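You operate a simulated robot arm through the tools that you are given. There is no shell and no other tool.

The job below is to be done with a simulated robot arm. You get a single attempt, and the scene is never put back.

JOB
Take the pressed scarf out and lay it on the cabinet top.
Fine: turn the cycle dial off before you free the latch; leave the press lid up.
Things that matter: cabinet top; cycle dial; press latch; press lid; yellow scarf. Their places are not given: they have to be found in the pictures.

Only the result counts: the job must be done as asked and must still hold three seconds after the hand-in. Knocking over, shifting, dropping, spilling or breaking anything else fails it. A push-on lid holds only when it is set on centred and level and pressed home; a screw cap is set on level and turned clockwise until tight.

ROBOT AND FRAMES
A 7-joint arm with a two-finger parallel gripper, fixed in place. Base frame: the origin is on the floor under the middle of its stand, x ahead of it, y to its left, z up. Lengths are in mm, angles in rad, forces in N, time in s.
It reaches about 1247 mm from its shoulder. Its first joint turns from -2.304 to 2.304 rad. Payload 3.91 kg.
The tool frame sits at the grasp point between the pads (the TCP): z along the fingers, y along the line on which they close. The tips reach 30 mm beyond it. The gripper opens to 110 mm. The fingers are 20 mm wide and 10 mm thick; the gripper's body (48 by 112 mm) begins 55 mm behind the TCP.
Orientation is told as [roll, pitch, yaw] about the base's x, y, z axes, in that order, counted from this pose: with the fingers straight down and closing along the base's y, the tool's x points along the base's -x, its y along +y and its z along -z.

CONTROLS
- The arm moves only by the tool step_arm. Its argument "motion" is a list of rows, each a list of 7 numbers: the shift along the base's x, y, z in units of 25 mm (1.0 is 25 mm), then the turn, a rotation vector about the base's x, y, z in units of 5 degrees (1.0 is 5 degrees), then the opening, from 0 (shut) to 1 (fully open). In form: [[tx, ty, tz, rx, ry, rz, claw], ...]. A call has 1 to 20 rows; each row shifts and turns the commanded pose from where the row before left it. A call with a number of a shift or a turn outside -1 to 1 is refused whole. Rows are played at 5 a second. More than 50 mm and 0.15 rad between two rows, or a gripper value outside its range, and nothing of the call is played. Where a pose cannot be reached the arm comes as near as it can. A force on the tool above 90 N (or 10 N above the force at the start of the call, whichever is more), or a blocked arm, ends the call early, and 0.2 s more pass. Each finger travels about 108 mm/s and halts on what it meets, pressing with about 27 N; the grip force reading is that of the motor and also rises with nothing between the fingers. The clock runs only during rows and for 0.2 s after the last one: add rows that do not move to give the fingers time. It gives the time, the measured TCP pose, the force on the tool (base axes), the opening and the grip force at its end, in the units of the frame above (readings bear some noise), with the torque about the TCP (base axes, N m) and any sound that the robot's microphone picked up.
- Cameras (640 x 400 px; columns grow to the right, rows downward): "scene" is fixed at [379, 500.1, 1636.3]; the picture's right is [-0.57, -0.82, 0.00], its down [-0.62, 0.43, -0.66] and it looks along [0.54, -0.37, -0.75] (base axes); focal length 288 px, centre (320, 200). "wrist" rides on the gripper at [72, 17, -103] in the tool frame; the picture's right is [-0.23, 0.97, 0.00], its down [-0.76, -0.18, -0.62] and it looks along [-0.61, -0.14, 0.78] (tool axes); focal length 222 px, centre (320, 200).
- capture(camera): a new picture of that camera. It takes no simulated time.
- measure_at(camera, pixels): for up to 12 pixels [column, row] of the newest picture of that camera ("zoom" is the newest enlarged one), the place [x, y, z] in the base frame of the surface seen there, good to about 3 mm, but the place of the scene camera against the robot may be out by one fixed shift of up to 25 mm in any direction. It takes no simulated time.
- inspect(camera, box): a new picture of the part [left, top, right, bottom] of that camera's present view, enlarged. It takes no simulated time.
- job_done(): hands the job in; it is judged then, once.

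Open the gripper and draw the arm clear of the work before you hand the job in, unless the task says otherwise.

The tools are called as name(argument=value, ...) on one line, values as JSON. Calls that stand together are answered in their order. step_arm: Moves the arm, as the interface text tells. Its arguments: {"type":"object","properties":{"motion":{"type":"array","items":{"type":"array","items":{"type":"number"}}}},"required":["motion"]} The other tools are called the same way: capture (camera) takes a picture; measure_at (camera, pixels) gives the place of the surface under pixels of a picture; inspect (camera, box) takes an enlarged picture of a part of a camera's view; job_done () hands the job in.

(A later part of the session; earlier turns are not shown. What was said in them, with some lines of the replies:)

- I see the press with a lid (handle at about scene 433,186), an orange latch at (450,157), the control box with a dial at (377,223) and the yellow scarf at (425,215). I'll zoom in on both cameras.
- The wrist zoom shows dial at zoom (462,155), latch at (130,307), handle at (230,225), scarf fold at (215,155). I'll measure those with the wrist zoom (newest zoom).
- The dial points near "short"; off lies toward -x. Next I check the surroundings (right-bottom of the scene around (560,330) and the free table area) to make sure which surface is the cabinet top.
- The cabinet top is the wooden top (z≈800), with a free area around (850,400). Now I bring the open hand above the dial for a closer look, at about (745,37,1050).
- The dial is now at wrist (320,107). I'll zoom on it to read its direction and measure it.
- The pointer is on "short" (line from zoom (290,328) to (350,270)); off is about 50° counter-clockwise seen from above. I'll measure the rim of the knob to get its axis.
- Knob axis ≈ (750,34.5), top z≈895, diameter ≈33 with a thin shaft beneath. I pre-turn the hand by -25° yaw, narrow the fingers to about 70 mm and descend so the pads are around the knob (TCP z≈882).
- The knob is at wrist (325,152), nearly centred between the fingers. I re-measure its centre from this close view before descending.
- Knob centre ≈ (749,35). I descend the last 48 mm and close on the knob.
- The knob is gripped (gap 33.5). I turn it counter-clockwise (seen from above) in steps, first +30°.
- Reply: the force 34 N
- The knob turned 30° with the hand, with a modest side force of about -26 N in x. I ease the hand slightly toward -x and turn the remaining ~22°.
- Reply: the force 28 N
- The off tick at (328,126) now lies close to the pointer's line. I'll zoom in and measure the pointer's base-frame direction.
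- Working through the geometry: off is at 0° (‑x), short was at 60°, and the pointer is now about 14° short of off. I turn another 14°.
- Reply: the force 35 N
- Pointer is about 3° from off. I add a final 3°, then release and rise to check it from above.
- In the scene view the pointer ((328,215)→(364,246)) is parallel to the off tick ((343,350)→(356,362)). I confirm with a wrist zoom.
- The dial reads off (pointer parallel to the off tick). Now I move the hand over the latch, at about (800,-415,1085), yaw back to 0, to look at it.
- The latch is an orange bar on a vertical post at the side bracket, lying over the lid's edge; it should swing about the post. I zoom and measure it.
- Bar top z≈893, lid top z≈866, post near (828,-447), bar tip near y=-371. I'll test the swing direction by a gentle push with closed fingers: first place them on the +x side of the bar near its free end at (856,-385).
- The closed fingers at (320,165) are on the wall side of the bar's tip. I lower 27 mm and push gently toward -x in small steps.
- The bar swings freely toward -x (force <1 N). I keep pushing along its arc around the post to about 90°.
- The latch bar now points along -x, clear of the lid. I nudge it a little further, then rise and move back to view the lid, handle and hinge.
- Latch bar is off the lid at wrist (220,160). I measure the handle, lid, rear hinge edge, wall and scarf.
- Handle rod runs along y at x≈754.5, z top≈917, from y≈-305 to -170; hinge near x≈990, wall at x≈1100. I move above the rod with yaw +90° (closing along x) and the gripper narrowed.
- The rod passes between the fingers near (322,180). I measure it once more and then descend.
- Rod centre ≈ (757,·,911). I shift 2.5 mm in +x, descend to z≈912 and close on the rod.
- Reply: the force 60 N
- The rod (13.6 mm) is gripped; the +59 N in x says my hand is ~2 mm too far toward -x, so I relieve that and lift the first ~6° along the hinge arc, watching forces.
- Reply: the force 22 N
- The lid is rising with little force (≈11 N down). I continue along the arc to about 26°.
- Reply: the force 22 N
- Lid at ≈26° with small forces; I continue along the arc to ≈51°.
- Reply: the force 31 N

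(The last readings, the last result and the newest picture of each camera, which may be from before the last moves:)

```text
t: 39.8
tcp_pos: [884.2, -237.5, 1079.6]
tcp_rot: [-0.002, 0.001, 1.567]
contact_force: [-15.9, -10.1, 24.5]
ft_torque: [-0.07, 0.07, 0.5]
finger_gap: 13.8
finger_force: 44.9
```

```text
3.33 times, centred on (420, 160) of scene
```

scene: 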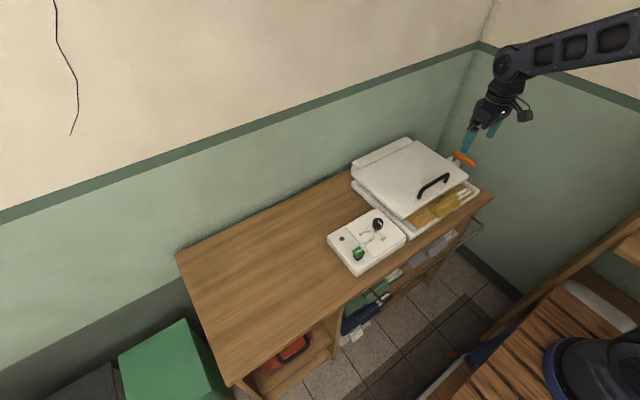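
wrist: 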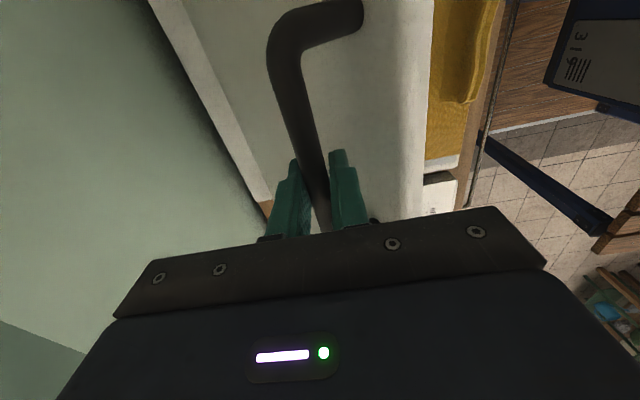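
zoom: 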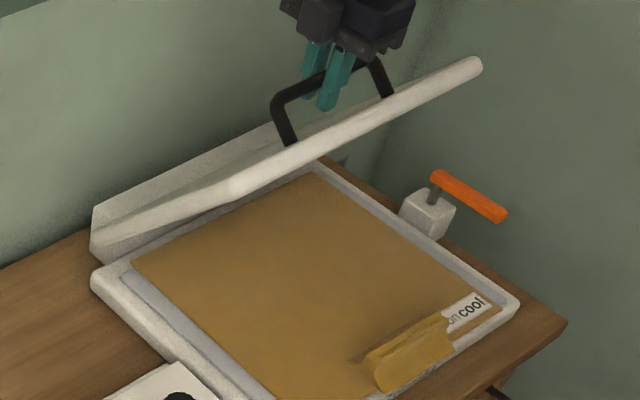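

Lid at ≈51°, hand pressed slightly inward (≈29 N radial), so I shift ~1 mm outward and continue to ≈71°.

step_arm(motion=[[-0.02, 0, 0.04, 0, 0, 0, 0], [0.376, 0, 0.188, 0, 0, 0, 0], [0.383, 0, 0.171, 0, 0, 0, 0], [0.39, 0, 0.155, 0, 0, 0, 0], [0.396, 0, 0.137, 0, 0, 0, 0], [0.402, 0, 0.12, 0, 0, 0, 0], [0.407, 0, 0.102, 0, 0, 0, 0], [0.41, 0, 0.085, 0, 0, 0, 0], [0.414, 0, 0.067, 0, 0, 0, 0], [0, 0, 0, 0, 0, 0, 0]])

capture(camera="wrist")

inspect(camera="scene", box=[340, 80, 500, 200])

```text
t: 42.0
tcp_pos: [963.3, -236.7, 1105.0]
tcp_rot: [-0.001, -0.001, 1.571]
contact_force: [-2.4, -4.5, 11.5]
ft_torque: [0.45, 0.04, 0.52]
finger_gap: 13.8
finger_force: 45.1
```

```text
taken
```

wrist: 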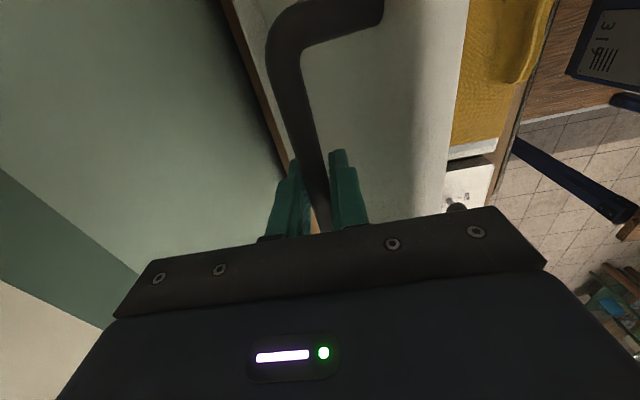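

```text
3.33 times, centred on (420, 140) of scene
```

zoom: 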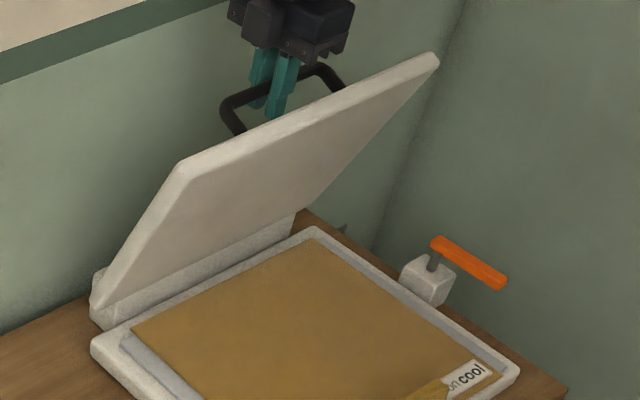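

At ≈71° with small forces. I continue in small steps to ≈80° and read the forces.

step_arm(motion=[[0.25, 0, 0.03, 0, 0, 0, 0], [0.25, 0, 0.03, 0, 0, 0, 0], [0.251, 0, 0.015, 0, 0, 0, 0], [0.251, 0, 0.015, 0, 0, 0, 0], [0.251, 0, 0.002, 0, 0, 0, 0], [0.251, 0, 0.002, 0, 0, 0, 0], [0, 0, 0, 0, 0, 0, 0]])

capture(camera="wrist")

inspect(camera="scene", box=[340, 60, 500, 180])

```text
t: 43.6
tcp_pos: [1000.3, -237.4, 1106.8]
tcp_rot: [0.0, 0.0, 1.57]
contact_force: [-4.3, -0.6, 13.7]
ft_torque: [-0.06, 0.03, 0.6]
finger_gap: 13.6
finger_force: 44.9
```

```text
taken
```

wrist: 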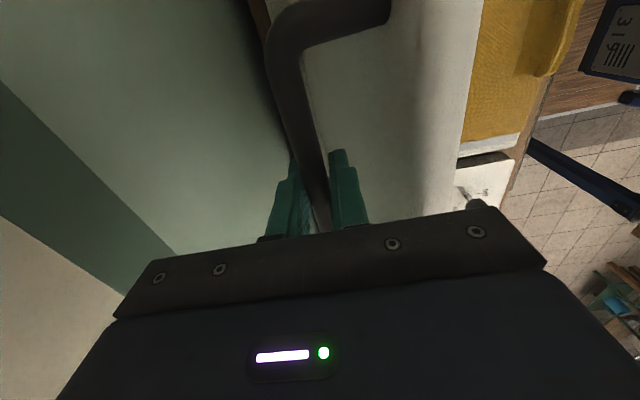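

```text
3.33 times, centred on (420, 120) of scene
```

zoom: 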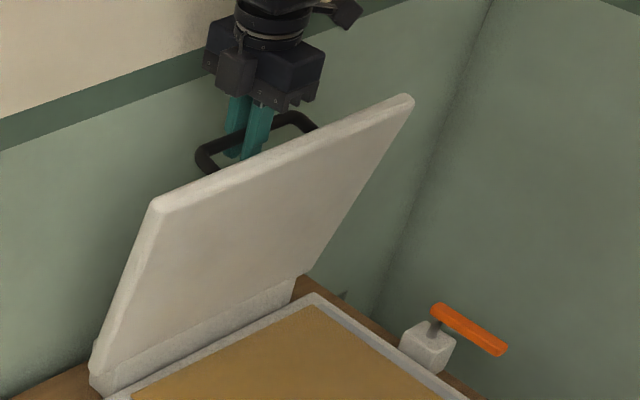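

At ≈80°, no stop felt. I go on carefully to ≈86° (gripper body still ~15 mm short of the wall).

step_arm(motion=[[0.25, 0, -0.012, 0, 0, 0, 0], [0.25, 0, -0.012, 0, 0, 0, 0], [0.125, 0, -0.012, 0, 0, 0, 0], [0.125, 0, -0.012, 0, 0, 0, 0], [0.125, 0, -0.012, 0, 0, 0, 0], [0.125, 0, -0.014, 0, 0, 0, 0], [0, 0, 0, 0, 0, 0, 0]])

capture(camera="wrist")

inspect(camera="scene", box=[340, 60, 500, 180])

```text
t: 44.4
tcp_pos: [1009.5, -236.1, 1108.1]
tcp_rot: [0.014, 0.0, 1.57]
contact_force: [-55.5, 4.9, 18.2]
ft_torque: [0.13, 0.18, 0.52]
finger_gap: 13.8
finger_force: 45.1
stopped in row 3: the force on the tool passed its limit at 93 N (the readings are from after the stop); the commanded pose is now the measured one
```

```text
taken
```

wrist: 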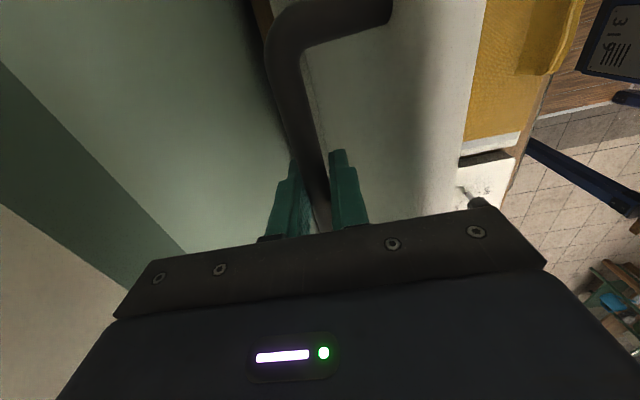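

```text
3.33 times, centred on (420, 120) of scene
```

zoom: 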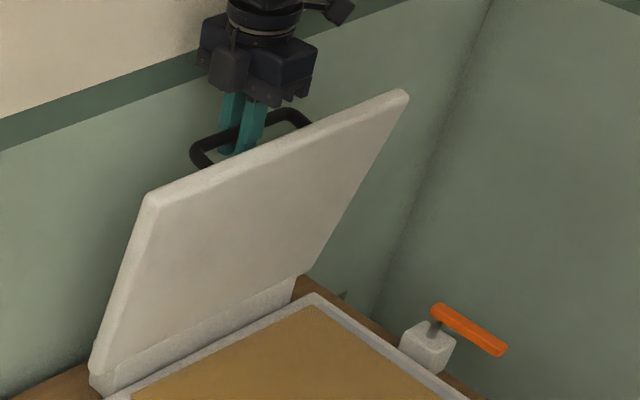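

A firm stop at ≈82° (x≈1009) — the lid's end of travel, I take it. I back off a few mm, open slightly so the -x finger can still catch the rod, and see whether the lid stays by itself.

step_arm(motion=[[-0.08, 0, 0, 0, 0, 0, 0], [-0.08, 0, 0, 0, 0, 0, 0], [0, 0, 0, 0, 0, 0, 0], [0, 0, 0, 0, 0, 0, 0.25], [0, 0, 0, 0, 0, 0, 0.25], [0, 0, 0, 0, 0, 0, 0.25]])

capture(camera="wrist")

```text
t: 45.8
tcp_pos: [1007.3, -238.1, 1103.3]
tcp_rot: [0.013, -0.001, 1.568]
contact_force: [-0.5, 0.3, 0.9]
ft_torque: [-0.04, -0.01, 0.04]
finger_gap: 27.6
finger_force: 0.1
```

```text
taken
```

wrist: 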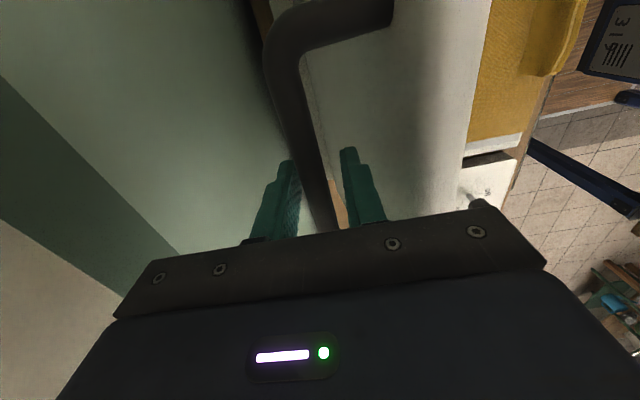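

Zero force and the rod hangs between the fingers, so the lid seems to hold itself. I open a bit more and wait a second to see whether it drifts.

step_arm(motion=[[0, 0, 0, 0, 0, 0, 0.4], [0, 0, 0, 0, 0, 0, 0.4], [0, 0, 0, 0, 0, 0, 0.4], [0, 0, 0, 0, 0, 0, 0.4], [0, 0, 0, 0, 0, 0, 0.4], [0, 0, 0, 0, 0, 0, 0.4], [0, 0, 0, 0, 0, 0, 0.4], [0, 0, 0, 0, 0, 0, 0.4]])

capture(camera="wrist")

```text
t: 47.6
tcp_pos: [1008.6, -237.6, 1104.0]
tcp_rot: [0.011, -0.001, 1.569]
contact_force: [0.3, -0.1, 1.1]
ft_torque: [-0.01, 0.0, 0.02]
finger_gap: 43.8
finger_force: 0.0
```

```text
taken
```

wrist: 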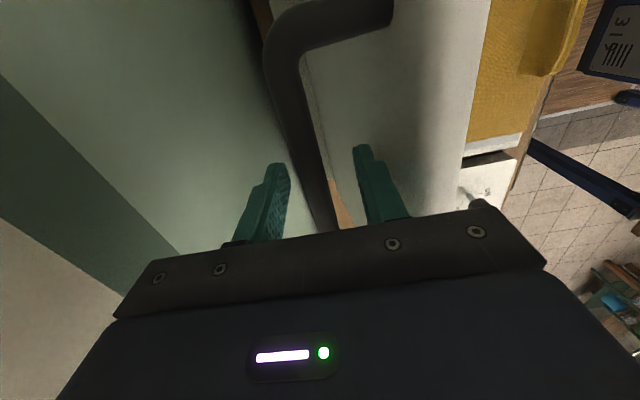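

The lid holds by itself at ≈82°. I withdraw straight up, then move back toward -x above the scarf's raised fold at (695,-237), keeping yaw +90°.

step_arm(motion=[[0, 0, 0.8, 0, 0, 0, 0.4], [0, 0, 0.9, 0, 0, 0, 0.4], [0, 0, 1, 0, 0, 0, 0.4], [0, 0, 1, 0, 0, 0, 0.4], [0, 0, 0.5, -0.13, 0, 0, 0.4], [-0.9, 0, 0, 0, 0, 0, 0.4], [-0.97, 0, 0, 0, 0, 0, 0.5], [-0.97, 0, 0, 0, 0, 0, 0.6], [-0.97, 0, 0, 0, 0, 0, 0.7], [-0.97, 0, 0, 0, 0, 0, 0.8], [-0.97, 0, 0, 0, 0, 0, 0.8], [-0.97, 0, 0, 0, 0, 0, 0.8], [-0.97, 0, -0.4, 0, 0, 0, 0.8], [-0.97, 0, -0.6, 0, 0, 0, 0.8], [-0.97, 0, -0.8, 0, 0, 0, 0.8], [-0.97, 0, -0.8, 0, 0, 0, 0.8], [-0.97, 0, -0.8, 0, 0, 0, 0.8], [-0.95, 0, -0.8, 0, 0, 0, 0.8], [0, 0, -0.6, 0, 0, 0, 0.8], [0, 0, 0, 0, 0, 0, 0.8]])

capture(camera="wrist")

capture(camera="scene")

```text
t: 51.8
tcp_pos: [696.7, -239.5, 1086.1]
tcp_rot: [0.012, 0.011, 1.569]
contact_force: [-0.2, -0.5, 0.5]
ft_torque: [0.02, 0.01, -0.03]
finger_gap: 87.8
finger_force: 0.1
```

```text
taken
```

wrist: 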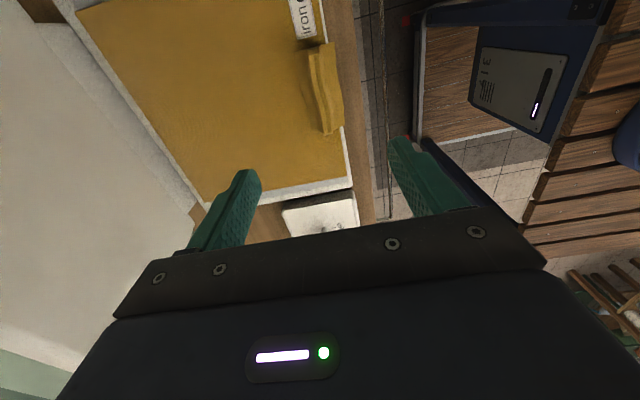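

```text
taken
```

scene: 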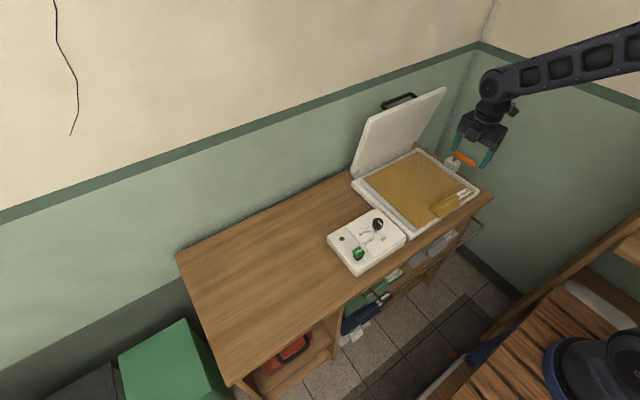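

Lid is up, latch free, dial off. The scarf lies on the tray with a raised fold at wrist (325,90). I zoom on it in both cameras.

inspect(camera="wrist", box=[60, 0, 380, 210])

inspect(camera="scene", box=[340, 80, 500, 240])

```text
1.90 times, centred on (220, 105) of wrist
```

zoom: 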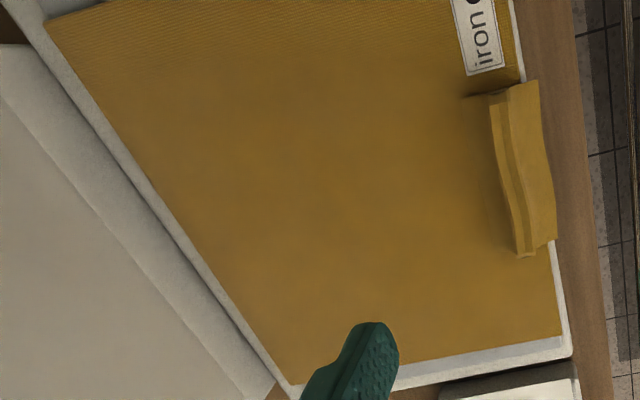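

```text
2.50 times, centred on (420, 160) of scene
```

zoom: 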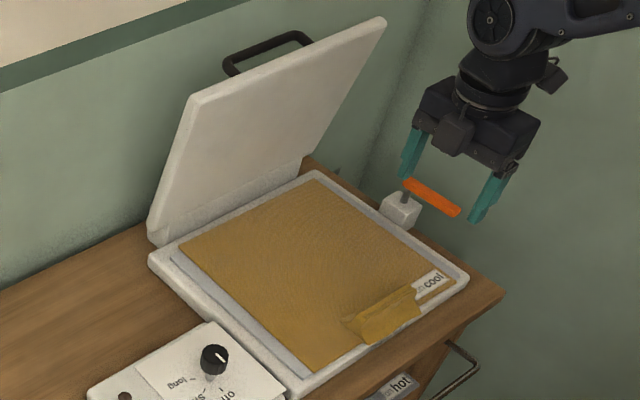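

I measure the fold's cross-section and the scarf's corners with the wrist camera.

measure_at(camera="wrist", pixels=[[317, 50], [333, 48], [310, 88], [316, 88], [320, 88], [325, 88], [330, 88], [336, 88], [341, 88], [325, 118], [332, 122], [341, 118]])

measure_at(camera="wrist", pixels=[[78, 12], [205, 200], [343, 175], [332, 45], [300, 20], [200, 100], [250, 60], [345, 183], [326, 128], [310, 45], [60, 20], [348, 150]])

```text
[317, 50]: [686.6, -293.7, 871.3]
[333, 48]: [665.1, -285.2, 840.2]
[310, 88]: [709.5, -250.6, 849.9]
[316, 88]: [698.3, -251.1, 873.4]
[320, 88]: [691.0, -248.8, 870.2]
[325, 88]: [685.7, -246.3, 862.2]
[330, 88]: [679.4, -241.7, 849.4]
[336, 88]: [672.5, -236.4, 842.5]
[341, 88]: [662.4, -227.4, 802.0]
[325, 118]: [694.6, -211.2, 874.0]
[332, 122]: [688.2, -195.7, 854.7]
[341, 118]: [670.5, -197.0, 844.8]
```

```text
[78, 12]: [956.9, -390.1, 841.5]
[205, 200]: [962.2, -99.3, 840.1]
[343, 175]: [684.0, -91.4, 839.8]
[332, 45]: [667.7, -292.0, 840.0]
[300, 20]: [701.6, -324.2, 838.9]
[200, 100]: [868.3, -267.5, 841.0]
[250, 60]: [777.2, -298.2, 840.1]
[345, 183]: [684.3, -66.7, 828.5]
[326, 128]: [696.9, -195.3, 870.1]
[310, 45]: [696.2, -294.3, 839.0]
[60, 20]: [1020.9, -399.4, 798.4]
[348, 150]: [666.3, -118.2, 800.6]
```

Scarf spans x≈684–960, y≈-390…-92 at z≈840; the ruck's ridge is at x≈694, y from -294 to -193, top z≈874. I lower to z≈960 for a closer look and fix the small tilt.

step_arm(motion=[[-0.1, -0.14, -0.84, 0.126, -0.138, 0, 0.8], [0, 0, -0.84, 0, 0, 0, 0.8], [0, 0, -0.84, 0, 0, 0, 0.8], [0, 0, -0.84, 0, 0, 0, 0.8], [0, 0, -0.84, 0, 0, 0, 0.8], [0, 0, -0.84, 0, 0, 0, 0.8], [0, 0, 0, 0, 0, 0, 0.8]])

capture(camera="wrist")

inspect(camera="scene", box=[420, 160, 500, 220])

```text
t: 53.4
tcp_pos: [694.1, -240.8, 961.1]
tcp_rot: [0.0, 0.0, 1.57]
contact_force: [0.6, 0.5, -0.2]
ft_torque: [-0.01, -0.01, 0.02]
finger_gap: 88.2
finger_force: 0.1
```

```text
taken
```

wrist: 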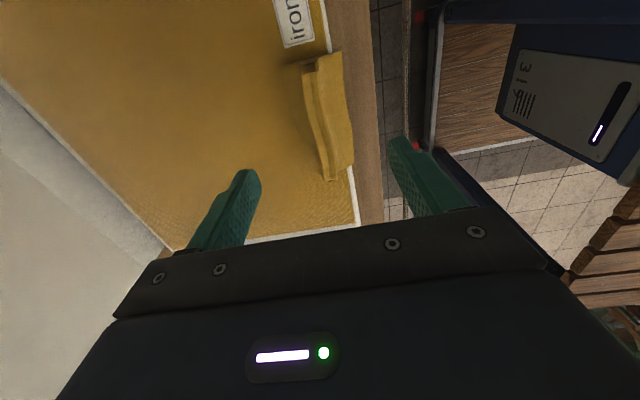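

```text
6.67 times, centred on (460, 190) of scene
```

zoom: 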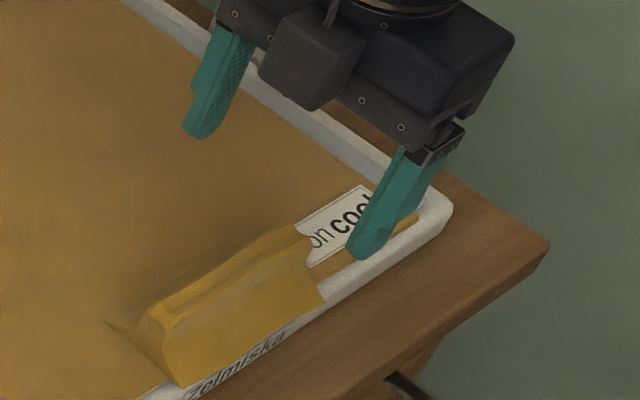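

inspect(camera="wrist", box=[260, 30, 380, 210])

measure_at(camera="wrist", pixels=[[306, 80], [310, 100], [316, 110], [322, 110], [328, 110], [334, 110], [340, 110], [346, 110], [325, 150], [332, 160], [338, 160], [346, 160]])

```text
2.22 times, centred on (320, 120) of wrist
```

zoom: 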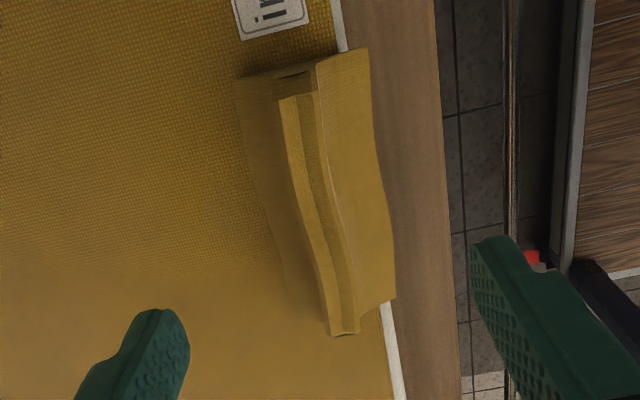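

```text
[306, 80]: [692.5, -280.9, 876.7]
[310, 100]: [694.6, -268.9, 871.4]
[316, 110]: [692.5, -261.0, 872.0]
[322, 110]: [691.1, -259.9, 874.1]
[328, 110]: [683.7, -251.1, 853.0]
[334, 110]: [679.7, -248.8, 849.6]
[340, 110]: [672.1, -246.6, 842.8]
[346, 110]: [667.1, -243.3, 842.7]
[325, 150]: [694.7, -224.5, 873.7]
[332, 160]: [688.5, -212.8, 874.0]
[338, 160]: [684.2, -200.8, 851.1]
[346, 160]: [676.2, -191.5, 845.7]
```

The ridge is ~12–20 mm wide with steep sides, top z≈874, centred on x≈692. I descend around it (tips ≈850, 10 mm above the sheet) with a 60 mm gap.

step_arm(motion=[[-0.08, 0, -0.8, 0, 0, 0, 0.55], [0, 0, -0.8, 0, 0, 0, 0.55], [0, 0, -0.8, 0, 0, 0, 0.55], [0, 0, -0.8, 0, 0, 0, 0.55], [0, 0, 0, 0, 0, 0, 0.55]])

capture(camera="wrist")

inspect(camera="scene", box=[420, 160, 500, 220])

```text
t: 54.6
tcp_pos: [691.4, -238.3, 881.9]
tcp_rot: [0.001, -0.001, 1.568]
contact_force: [0.7, 0.4, -0.9]
ft_torque: [-0.03, 0.02, 0.0]
finger_gap: 60.4
finger_force: 0.0
```

```text
taken
```

wrist: 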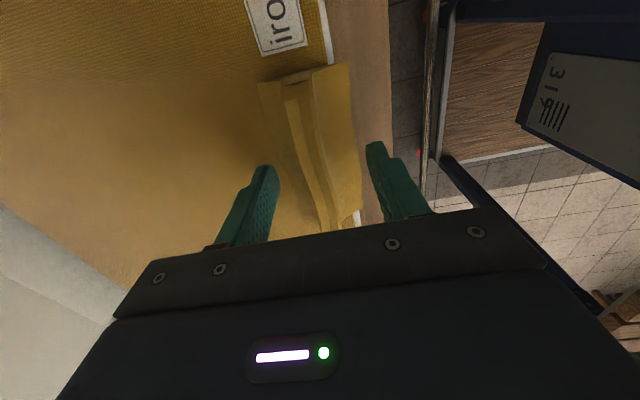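

```text
6.67 times, centred on (460, 190) of scene
```

zoom: 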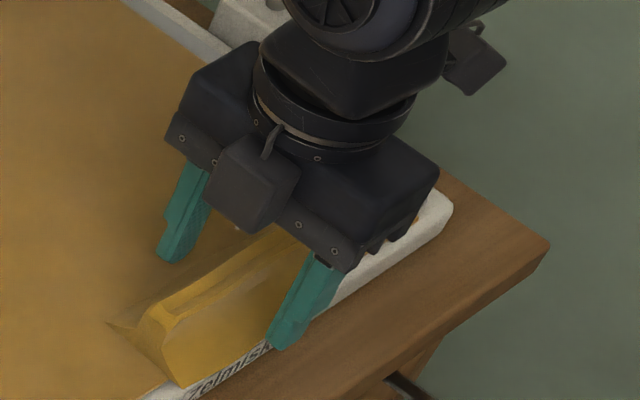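

The ridge sits between the fingers. I close the gripper on it.

step_arm(motion=[[0, 0, 0, 0, 0, 0, 0.4], [0, 0, 0, 0, 0, 0, 0.25], [0, 0, 0, 0, 0, 0, 0.1], [0, 0, 0, 0, 0, 0, 0], [0, 0, 0, 0, 0, 0, 0], [0, 0, 0, 0, 0, 0, 0]])

capture(camera="wrist")

inspect(camera="scene", box=[420, 160, 500, 220])

```text
t: 56.0
tcp_pos: [692.3, -239.0, 881.4]
tcp_rot: [0.0, -0.001, 1.57]
contact_force: [0.7, 0.7, 2.1]
ft_torque: [0.04, 0.03, -0.14]
finger_gap: 15.2
finger_force: 26.7
```

```text
taken
```

wrist: 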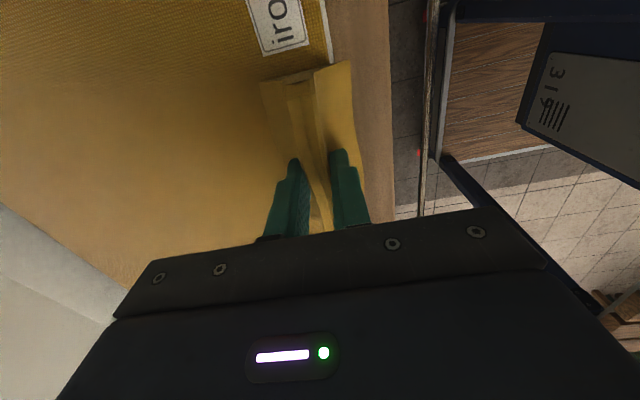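

```text
6.67 times, centred on (460, 190) of scene
```

zoom: 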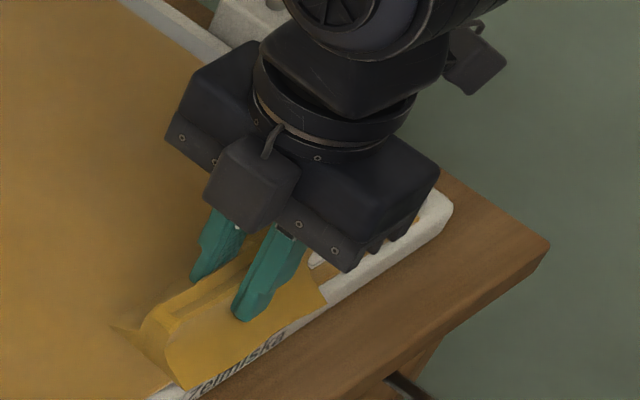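

Gripped with a 15 mm gap. I lift slowly by ~30 mm and look how the scarf behaves.

step_arm(motion=[[0, 0, 0.2, 0, 0, 0, 0], [0, 0, 0.25, 0, 0, 0, 0], [0, 0, 0.25, 0, 0, 0, 0], [0, 0, 0.25, 0, 0, 0, 0], [0, 0, 0.25, 0, 0, 0, 0], [0, 0, 0, 0, 0, 0, 0]])

capture(camera="wrist")

inspect(camera="scene", box=[340, 130, 500, 240])

```text
t: 57.4
tcp_pos: [691.2, -239.7, 912.8]
tcp_rot: [0.0, -0.001, 1.569]
contact_force: [0.2, -0.1, 0.3]
ft_torque: [-0.03, 0.12, -0.01]
finger_gap: 15.1
finger_force: 26.9
```

```text
taken
```

wrist: 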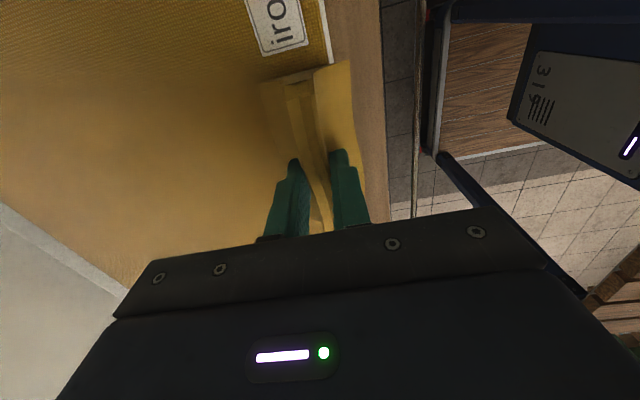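

```text
3.64 times, centred on (420, 185) of scene
```

zoom: 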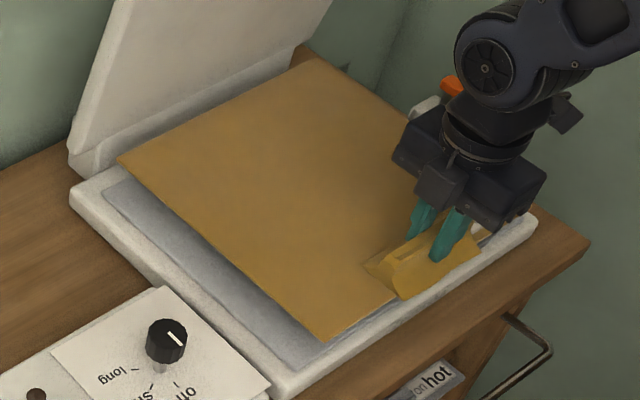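

The scarf behaves as a light stiff sheet and lifts flat. Before moving on I measure the free part of the cabinet top and the control box in the scene picture.

measure_at(camera="scene", pixels=[[180, 256], [232, 381], [328, 238], [357, 272], [402, 240], [345, 300], [300, 335], [260, 220], [377, 223], [358, 250], [300, 280], [330, 225]])

step_arm(motion=[[-0.4, 0, 0.1, 0, 0, 0, 0], [-0.4, 0, 0.3, 0, 0, 0, 0], [-0.4, 0, 0.6, 0, 0, 0, 0], [-0.4, 0, 0.6, 0, 0, 0, 0], [-0.2, 0, 0.6, 0, 0, 0, 0], [0, 0, 0.6, 0, 0, 0, 0], [0, 0, 0.6, 0, 0, 0, 0], [0, 0, 0.6, 0, 0, 0, 0], [0, 0, 0.4, 0, 0, 0, 0], [0, 0, 0, 0, 0, 0, 0]])

capture(camera="scene")

capture(camera="wrist")

```text
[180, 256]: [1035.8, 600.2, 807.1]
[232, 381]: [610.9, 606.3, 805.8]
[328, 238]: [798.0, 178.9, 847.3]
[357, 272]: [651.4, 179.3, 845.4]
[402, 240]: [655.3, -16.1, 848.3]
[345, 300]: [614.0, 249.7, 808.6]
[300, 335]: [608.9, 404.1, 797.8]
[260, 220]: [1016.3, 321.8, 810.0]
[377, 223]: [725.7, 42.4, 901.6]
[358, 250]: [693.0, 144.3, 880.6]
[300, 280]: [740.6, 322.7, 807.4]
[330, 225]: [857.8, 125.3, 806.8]
```

```text
t: 59.6
tcp_pos: [646.4, -239.6, 1023.4]
tcp_rot: [0.001, 0.001, 1.57]
contact_force: [0.6, 0.5, -1.1]
ft_torque: [-0.01, 0.1, 0.0]
finger_gap: 15.3
finger_force: 26.8
```

```text
taken
```

scene: 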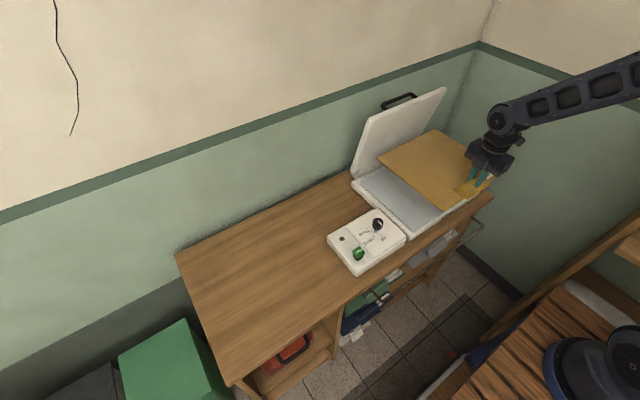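

```text
taken
```

wrist: 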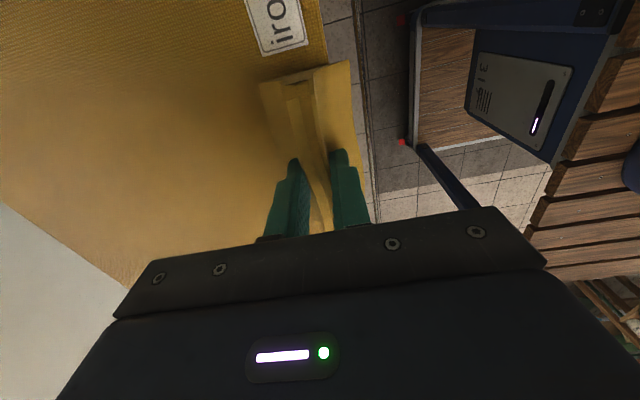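

The scarf is up and level (TCP z≈1023, sheet ≈980). The free cabinet top spans roughly x 635–1060, y 185–605 at z≈799; I carry the scarf over the control box toward (720,395).

step_arm(motion=[[0, 0.4, 0, 0, 0, 0, 0], [0, 0.7, 0, 0, 0, 0, 0], [0, 0.8, 0, 0, 0, 0, 0], [0, 0.8, 0, 0, 0, 0, 0], [0, 0.8, 0, 0, 0, 0, 0], [0, 0.8, 0, 0, 0, 0, 0], [0, 0.8, 0, 0, 0, 0, 0], [0, 0.8, 0, 0, 0, 0, 0], [0, 0.8, 0, 0, 0, 0, 0], [0, 0.8, 0, 0, 0, 0, 0], [0, 0.8, 0, 0, 0, 0, 0], [0, 0.8, 0, 0, 0, 0, 0], [0, 0.8, 0, 0, 0, 0, 0], [0, 0.8, 0, 0, 0, 0, 0], [0, 0.8, 0, 0, 0, 0, 0], [0, 0.8, 0, 0, 0, 0, 0], [0, 0.8, 0, 0, 0, 0, 0], [0, 0.6, 0, 0, 0, 0, 0], [0, 0.3, 0, 0, 0, 0, 0]])

capture(camera="scene")

capture(camera="wrist")

```text
t: 63.6
tcp_pos: [646.8, 109.4, 1022.0]
tcp_rot: [-0.001, -0.001, 1.57]
contact_force: [-0.4, 0.0, -0.6]
ft_torque: [0.0, 0.04, 0.0]
finger_gap: 15.2
finger_force: 26.9
```

```text
taken
```

scene: 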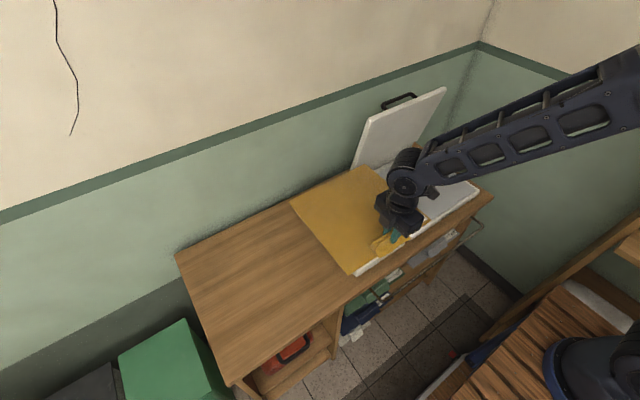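

```text
taken
```

wrist: 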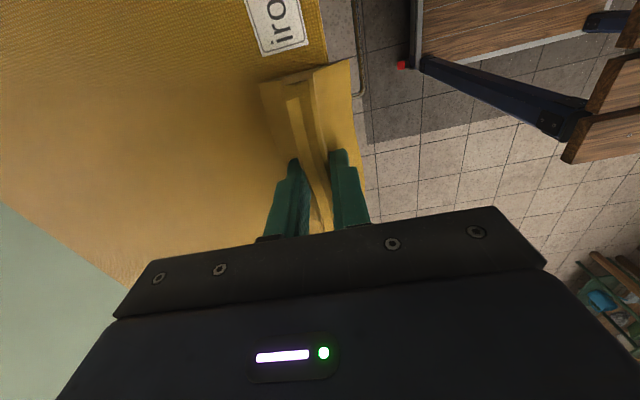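

The scarf stays level in the grip while passing above the control box. I continue to (720,395).

step_arm(motion=[[0, 0.4, 0, 0, 0, 0, 0], [0.1, 0.7, 0, 0, 0, 0, 0], [0.2, 0.8, 0, 0, 0, 0, 0], [0.22, 0.8, 0, 0, 0, 0, 0], [0.22, 0.8, 0, 0, 0, 0, 0], [0.22, 0.8, 0, 0, 0, 0, 0], [0.22, 0.8, 0, 0, 0, 0, 0], [0.22, 0.8, 0, 0, 0, 0, 0], [0.22, 0.8, 0, 0, 0, 0, 0], [0.22, 0.8, 0, 0, 0, 0, 0], [0.22, 0.8, 0, 0, 0, 0, 0], [0.22, 0.8, 0, 0, 0, 0, 0], [0.22, 0.8, 0, 0, 0, 0, 0], [0.22, 0.8, 0, 0, 0, 0, 0], [0.2, 0.5, 0, 0, 0, 0, 0], [0, 0.2, 0, 0, 0, 0, 0], [0, 0, 0, 0, 0, 0, 0]])

capture(camera="scene")

capture(camera="wrist")

```text
t: 67.2
tcp_pos: [719.8, 394.7, 1023.0]
tcp_rot: [0.001, 0.002, 1.569]
contact_force: [-0.7, 0.7, -1.1]
ft_torque: [0.0, 0.1, 0.01]
finger_gap: 15.3
finger_force: 27.1
```

```text
taken
```

scene: 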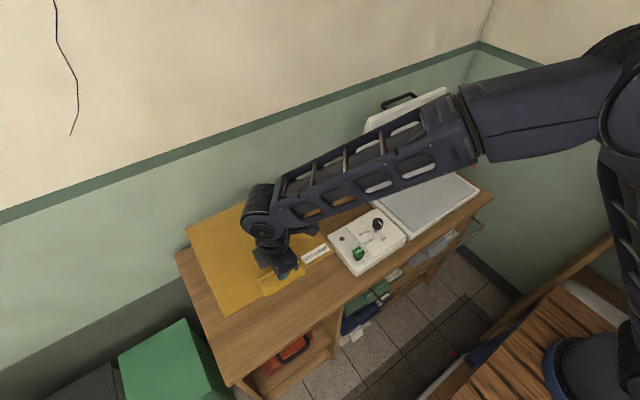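

```text
taken
```

wrist: 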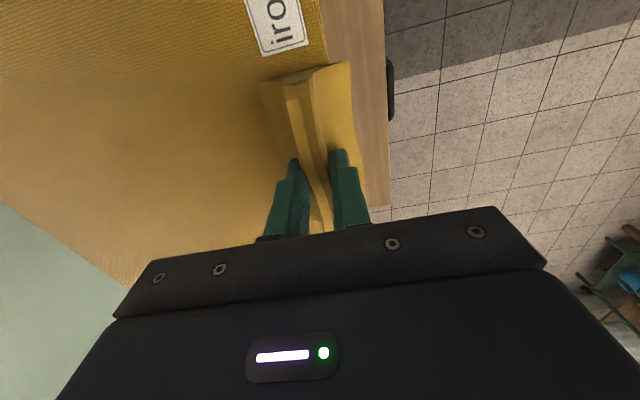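

The scarf hangs over the free area. I measure the sheet's level and position before lowering.

measure_at(camera="wrist", pixels=[[240, 50], [150, 50], [50, 50], [50, 150], [150, 150], [320, 55], [350, 20], [360, 150], [120, 275], [200, 20]])

measure_at(camera="scene", pixels=[[190, 235], [226, 310], [240, 205], [300, 280], [200, 330], [310, 300], [190, 290]])

```text
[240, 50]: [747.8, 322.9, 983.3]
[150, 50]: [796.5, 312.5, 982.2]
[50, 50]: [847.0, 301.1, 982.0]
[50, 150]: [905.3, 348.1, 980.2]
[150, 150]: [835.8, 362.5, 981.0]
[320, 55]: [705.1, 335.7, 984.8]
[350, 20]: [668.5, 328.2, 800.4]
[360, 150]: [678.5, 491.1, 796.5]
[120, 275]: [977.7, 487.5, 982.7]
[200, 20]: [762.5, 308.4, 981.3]
```

```text
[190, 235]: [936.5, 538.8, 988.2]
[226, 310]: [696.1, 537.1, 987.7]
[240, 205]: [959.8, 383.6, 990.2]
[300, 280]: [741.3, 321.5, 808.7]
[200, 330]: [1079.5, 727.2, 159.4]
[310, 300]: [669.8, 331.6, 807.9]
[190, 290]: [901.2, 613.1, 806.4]
```

Sheet is level at z≈982 (TCP−40); the cabinet top is ≈799. I lower about 165 mm, then check before the final approach.

step_arm(motion=[[0, 0, -0.5, 0, 0, 0, 0], [0, 0, -0.8, 0, 0, 0, 0], [0, 0, -0.8, 0, 0, 0, 0], [0, 0, -0.8, 0, 0, 0, 0], [0, 0, -0.8, 0, 0, 0, 0], [0, 0, -0.8, 0, 0, 0, 0], [0, 0, -0.8, 0, 0, 0, 0], [0, 0, -0.6, 0, 0, 0, 0], [0, 0, -0.5, 0, 0, 0, 0], [0, 0, 0, 0, 0, 0, 0]])

capture(camera="wrist")

measure_at(camera="wrist", pixels=[[240, 50], [150, 50], [50, 50], [50, 150], [150, 150], [350, 30], [360, 60], [345, 20]])

```text
t: 69.4
tcp_pos: [719.7, 396.2, 860.2]
tcp_rot: [0.0, -0.001, 1.57]
contact_force: [-0.3, 1.4, -0.6]
ft_torque: [0.01, 0.1, 0.0]
finger_gap: 15.2
finger_force: 26.6
```

```text
taken
```

wrist: 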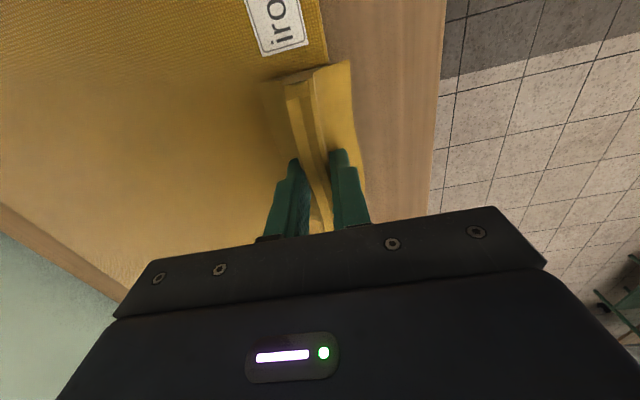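

```text
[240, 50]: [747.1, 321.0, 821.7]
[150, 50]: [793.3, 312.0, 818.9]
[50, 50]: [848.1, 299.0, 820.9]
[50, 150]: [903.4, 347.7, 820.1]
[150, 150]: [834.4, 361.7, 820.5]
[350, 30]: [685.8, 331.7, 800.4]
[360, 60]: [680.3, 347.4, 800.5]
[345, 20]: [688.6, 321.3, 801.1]
```

Sheet top ≈820, table ≈800. I lower slowly, 12 mm first and then in small steps while watching for contact.

step_arm(motion=[[0, 0, -0.2, 0, 0, 0, 0], [0, 0, -0.2, 0, 0, 0, 0], [0, 0, -0.1, 0, 0, 0, 0], [0, 0, -0.06, 0, 0, 0, 0], [0, 0, 0, 0, 0, 0, 0]])

capture(camera="wrist")

measure_at(camera="wrist", pixels=[[240, 50], [150, 50], [50, 50], [50, 150], [150, 150], [350, 30], [360, 60], [345, 20]])

```text
t: 70.6
tcp_pos: [717.5, 393.2, 849.0]
tcp_rot: [0.0, 0.0, 1.568]
contact_force: [-0.6, -0.2, -0.9]
ft_torque: [-0.02, 0.06, 0.02]
finger_gap: 15.2
finger_force: 26.9
```

```text
taken
```

wrist: 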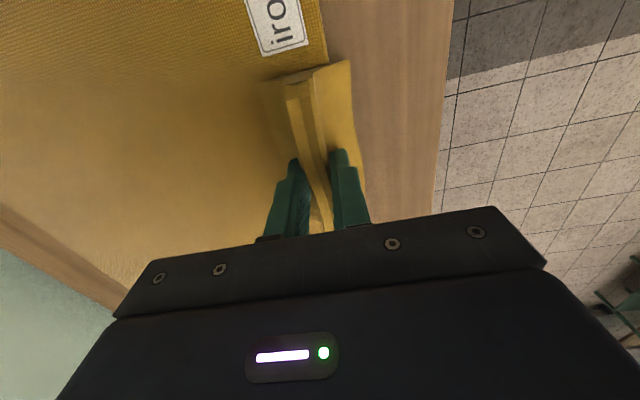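

```text
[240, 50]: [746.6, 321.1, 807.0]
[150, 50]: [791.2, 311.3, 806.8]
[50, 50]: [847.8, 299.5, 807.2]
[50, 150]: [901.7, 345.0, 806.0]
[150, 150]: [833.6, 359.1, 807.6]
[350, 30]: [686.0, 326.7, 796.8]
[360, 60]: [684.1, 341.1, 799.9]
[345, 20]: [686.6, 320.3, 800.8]
```

About 7 mm minus the sheet's thickness remain. I lower 3 mm more in 1 mm steps.

step_arm(motion=[[0, 0, -0.04, 0, 0, 0, 0], [0, 0, -0.04, 0, 0, 0, 0], [0, 0, -0.04, 0, 0, 0, 0], [0, 0, 0, 0, 0, 0, 0]])

```text
t: 71.6
tcp_pos: [717.5, 393.5, 845.3]
tcp_rot: [0.003, 0.0, 1.569]
contact_force: [1.4, -0.3, 2.1]
ft_torque: [0.01, 0.0, 0.01]
finger_gap: 15.5
finger_force: 27.2
```

Force in z turned to +2 N and the sheet's torque vanished: first contact. I lower one more mm to seat it.

step_arm(motion=[[0, 0, -0.04, 0, 0, 0, 0], [0, 0, 0, 0, 0, 0, 0], [0, 0, 0, 0, 0, 0, 0]])

capture(camera="wrist")

measure_at(camera="wrist", pixels=[[240, 50], [150, 50], [50, 50], [50, 150], [150, 150], [120, 275], [360, 60], [345, 20]])

```text
t: 72.4
tcp_pos: [718.2, 394.4, 845.5]
tcp_rot: [-0.002, 0.001, 1.569]
contact_force: [-3.0, -2.8, 22.9]
ft_torque: [-0.14, 0.12, 0.01]
finger_gap: 15.3
finger_force: 26.9
```

```text
taken
```

wrist: 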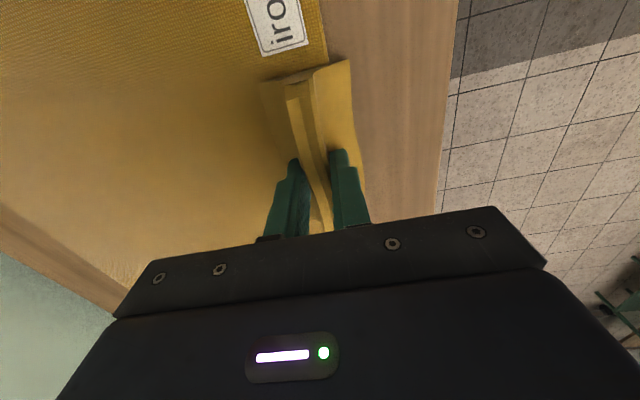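

```text
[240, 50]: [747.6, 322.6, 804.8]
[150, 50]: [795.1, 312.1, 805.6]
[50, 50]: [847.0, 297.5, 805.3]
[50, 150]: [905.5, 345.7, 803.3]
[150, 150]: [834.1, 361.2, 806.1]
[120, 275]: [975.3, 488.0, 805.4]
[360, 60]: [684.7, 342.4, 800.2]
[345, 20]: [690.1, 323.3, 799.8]
```

The scarf is seated (23 N up, sheet top ≈805 on a table at ≈800). I release the fingers gently and rise straight up.

step_arm(motion=[[0, 0, 0.02, 0, 0, 0, 0], [0, 0, 0, 0, 0, 0, 0.2], [0, 0, 0, 0, 0, 0, 0.3], [0, 0, 0, 0, 0, 0, 0.45], [0, 0, 0, 0, 0, 0, 0.45], [0, 0, 0.4, 0, 0, 0, 0.45], [0, 0, 0.6, 0, 0, 0, 0.45], [0, 0, 0.9, 0, 0, 0, 0.45], [0, 0, 0.9, 0, 0, 0, 0.45], [0, 0, 0.9, 0, 0, 0, 0.6], [0, 0, 0.9, 0, 0, 0, 0.8], [0, 0, 0.9, 0, 0, 0, 1], [0, 0, 0.9, 0, 0, 0, 1], [0, 0, 0.9, 0, 0, 0, 1], [0, 0, 0.9, 0, 0, 0, 1], [0, 0, 0, 0, 0, 0, 1]])

capture(camera="wrist")

capture(camera="scene")

```text
t: 75.8
tcp_pos: [718.8, 395.7, 1050.8]
tcp_rot: [0.0, 0.001, 1.569]
contact_force: [-0.3, -0.1, 0.5]
ft_torque: [-0.03, -0.02, 0.01]
finger_gap: 109.9
finger_force: 0.0
```

```text
taken
```

wrist: 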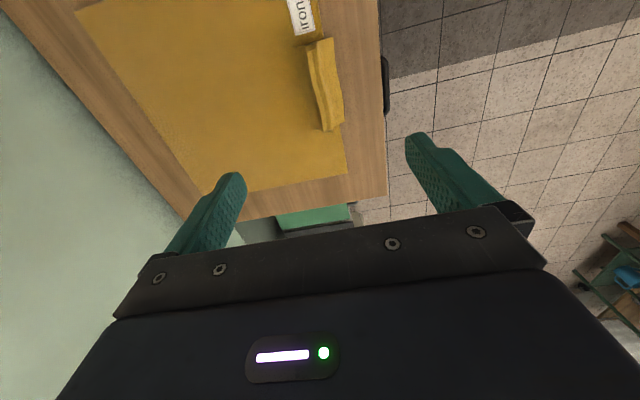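

```text
taken
```

scene: 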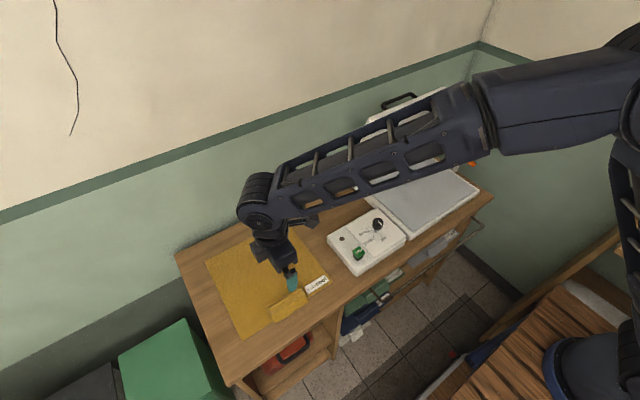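

The scarf lies flat on the cabinet top. I draw the arm up and back, clear of everything, and check the final state.

step_arm(motion=[[0, 0, 0.9, 0, 0, -0.9, 1], [0, 0, 0.9, 0, 0, -0.9, 1], [0, 0, 0.9, 0, 0, -0.9, 1], [-0.3, -0.5, 0.9, 0, 0, -0.9, 1], [-0.3, -0.6, 0.9, 0, 0, -0.9, 1], [-0.3, -0.6, 0.9, 0, 0, -0.9, 1], [-0.3, -0.6, 0.9, 0, 0, -0.9, 1], [-0.3, -0.6, 0.9, 0, 0, -0.9, 1], [-0.3, -0.6, 0.9, 0, 0, -0.9, 1], [-0.3, -0.6, 0.9, 0, 0, -0.9, 1], [-0.3, -0.6, 0.9, 0, 0, -0.9, 1], [-0.3, -0.6, 0.5, 0, 0, -0.9, 1], [-0.3, -0.6, 0, 0, 0, -0.9, 1], [-0.3, -0.6, 0, 0, 0, -0.9, 1], [-0.3, -0.6, 0, 0, 0, -0.9, 1], [-0.3, -0.6, 0, 0, 0, -0.9, 1], [-0.3, -0.6, 0, 0, 0, -0.9, 1], [0, -0.6, 0, 0, 0, -0.9, 1], [0, -0.4, 0, 0, 0, -0.9, 1], [0, 0, 0, 0, 0, -0.9, 1]])

capture(camera="scene")

capture(camera="wrist")

inspect(camera="scene", box=[180, 80, 500, 350])

```text
t: 80.0
tcp_pos: [613.8, 161.9, 1309.6]
tcp_rot: [0.001, 0.0, -0.004]
contact_force: [-0.7, -0.2, 0.0]
ft_torque: [0.0, -0.02, 0.01]
finger_gap: 110.1
finger_force: 0.1
```

```text
taken
```

scene: 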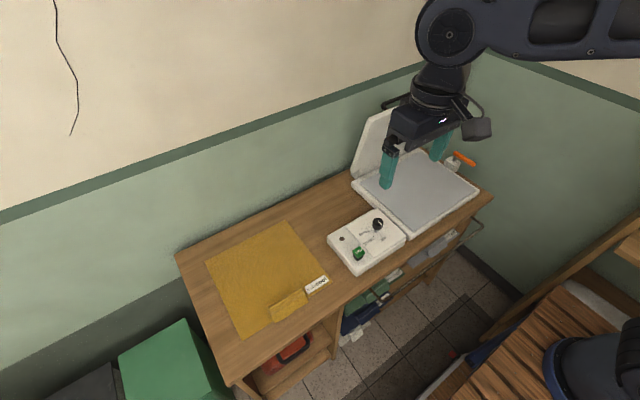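

```text
taken
```

wrist: 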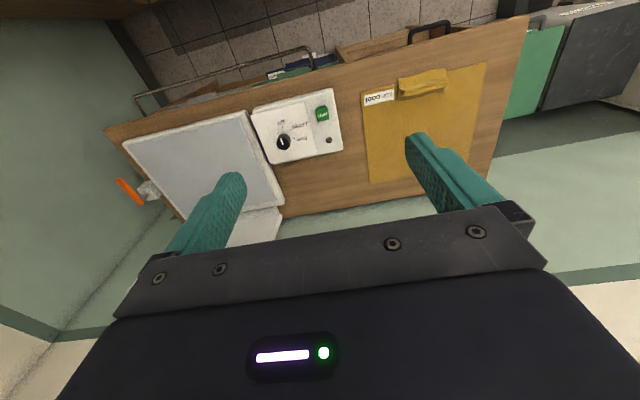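

```text
1.48 times, centred on (340, 215) of scene
```

zoom: 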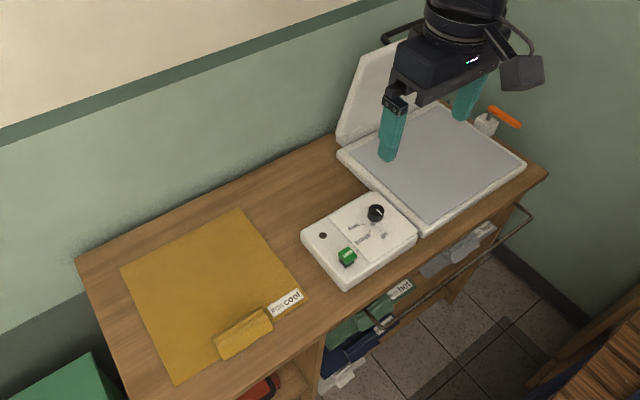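

Everything looks right: scarf flat on the cabinet top, lid up, latch free. I check the dial once more in a zoom.

inspect(camera="scene", box=[345, 200, 410, 240])

inspect(camera="wrist", box=[245, 90, 350, 165])

```text
9.85 times, centred on (378, 220) of scene
```

zoom: 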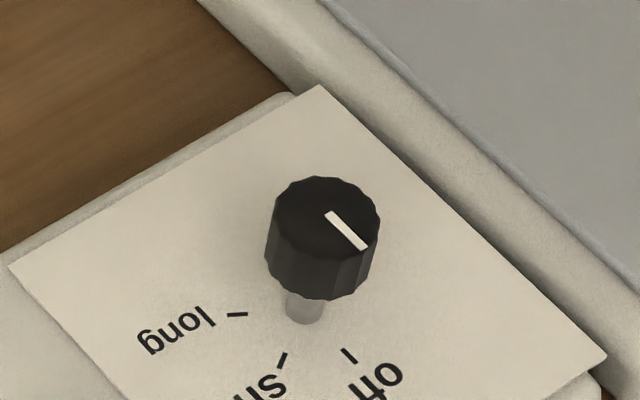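

```text
5.33 times, centred on (298, 128) of wrist
```

zoom: 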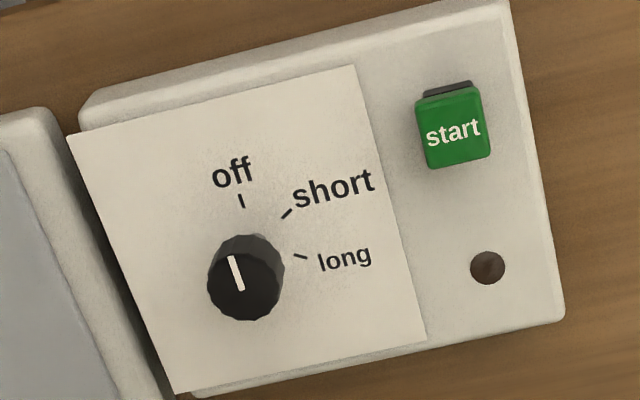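

The dial pointer is parallel to the off tick, the lid is still up, the latch is off, the scarf lies on the cabinet top and the gripper is open and clear. I hand the job in.

job_done()

```text
The job is handed in.
```

I've handed the job in with the scarf lying flat on the cabinet top, to the left of the control box. The result of the judging did not come back with the hand-in.

- **Cycle dial:** I turned it from "short" to "off" before touching the latch. A last zoom showed the pointer in line with the "off" mark.
- **Press latch:** I swung the bar about 90° toward the robot, so it no longer covers the lid.
- **Press lid:** I raised it to its stop, about 82°. It stayed there by itself when I let go of the handle, and was still up in the last picture.
- **Scarf:** It came out as a stiff, level sheet. I set it down with light contact and it did not move when I let go.

Two pushes were firmer than the rest. Gripping the lid handle slightly off-centre gave about 59 N. Reaching the lid's stop ended that move at 93 N, so I backed off. Nothing was knocked over or shifted that I could see. The arm is raised clear with the gripper open.
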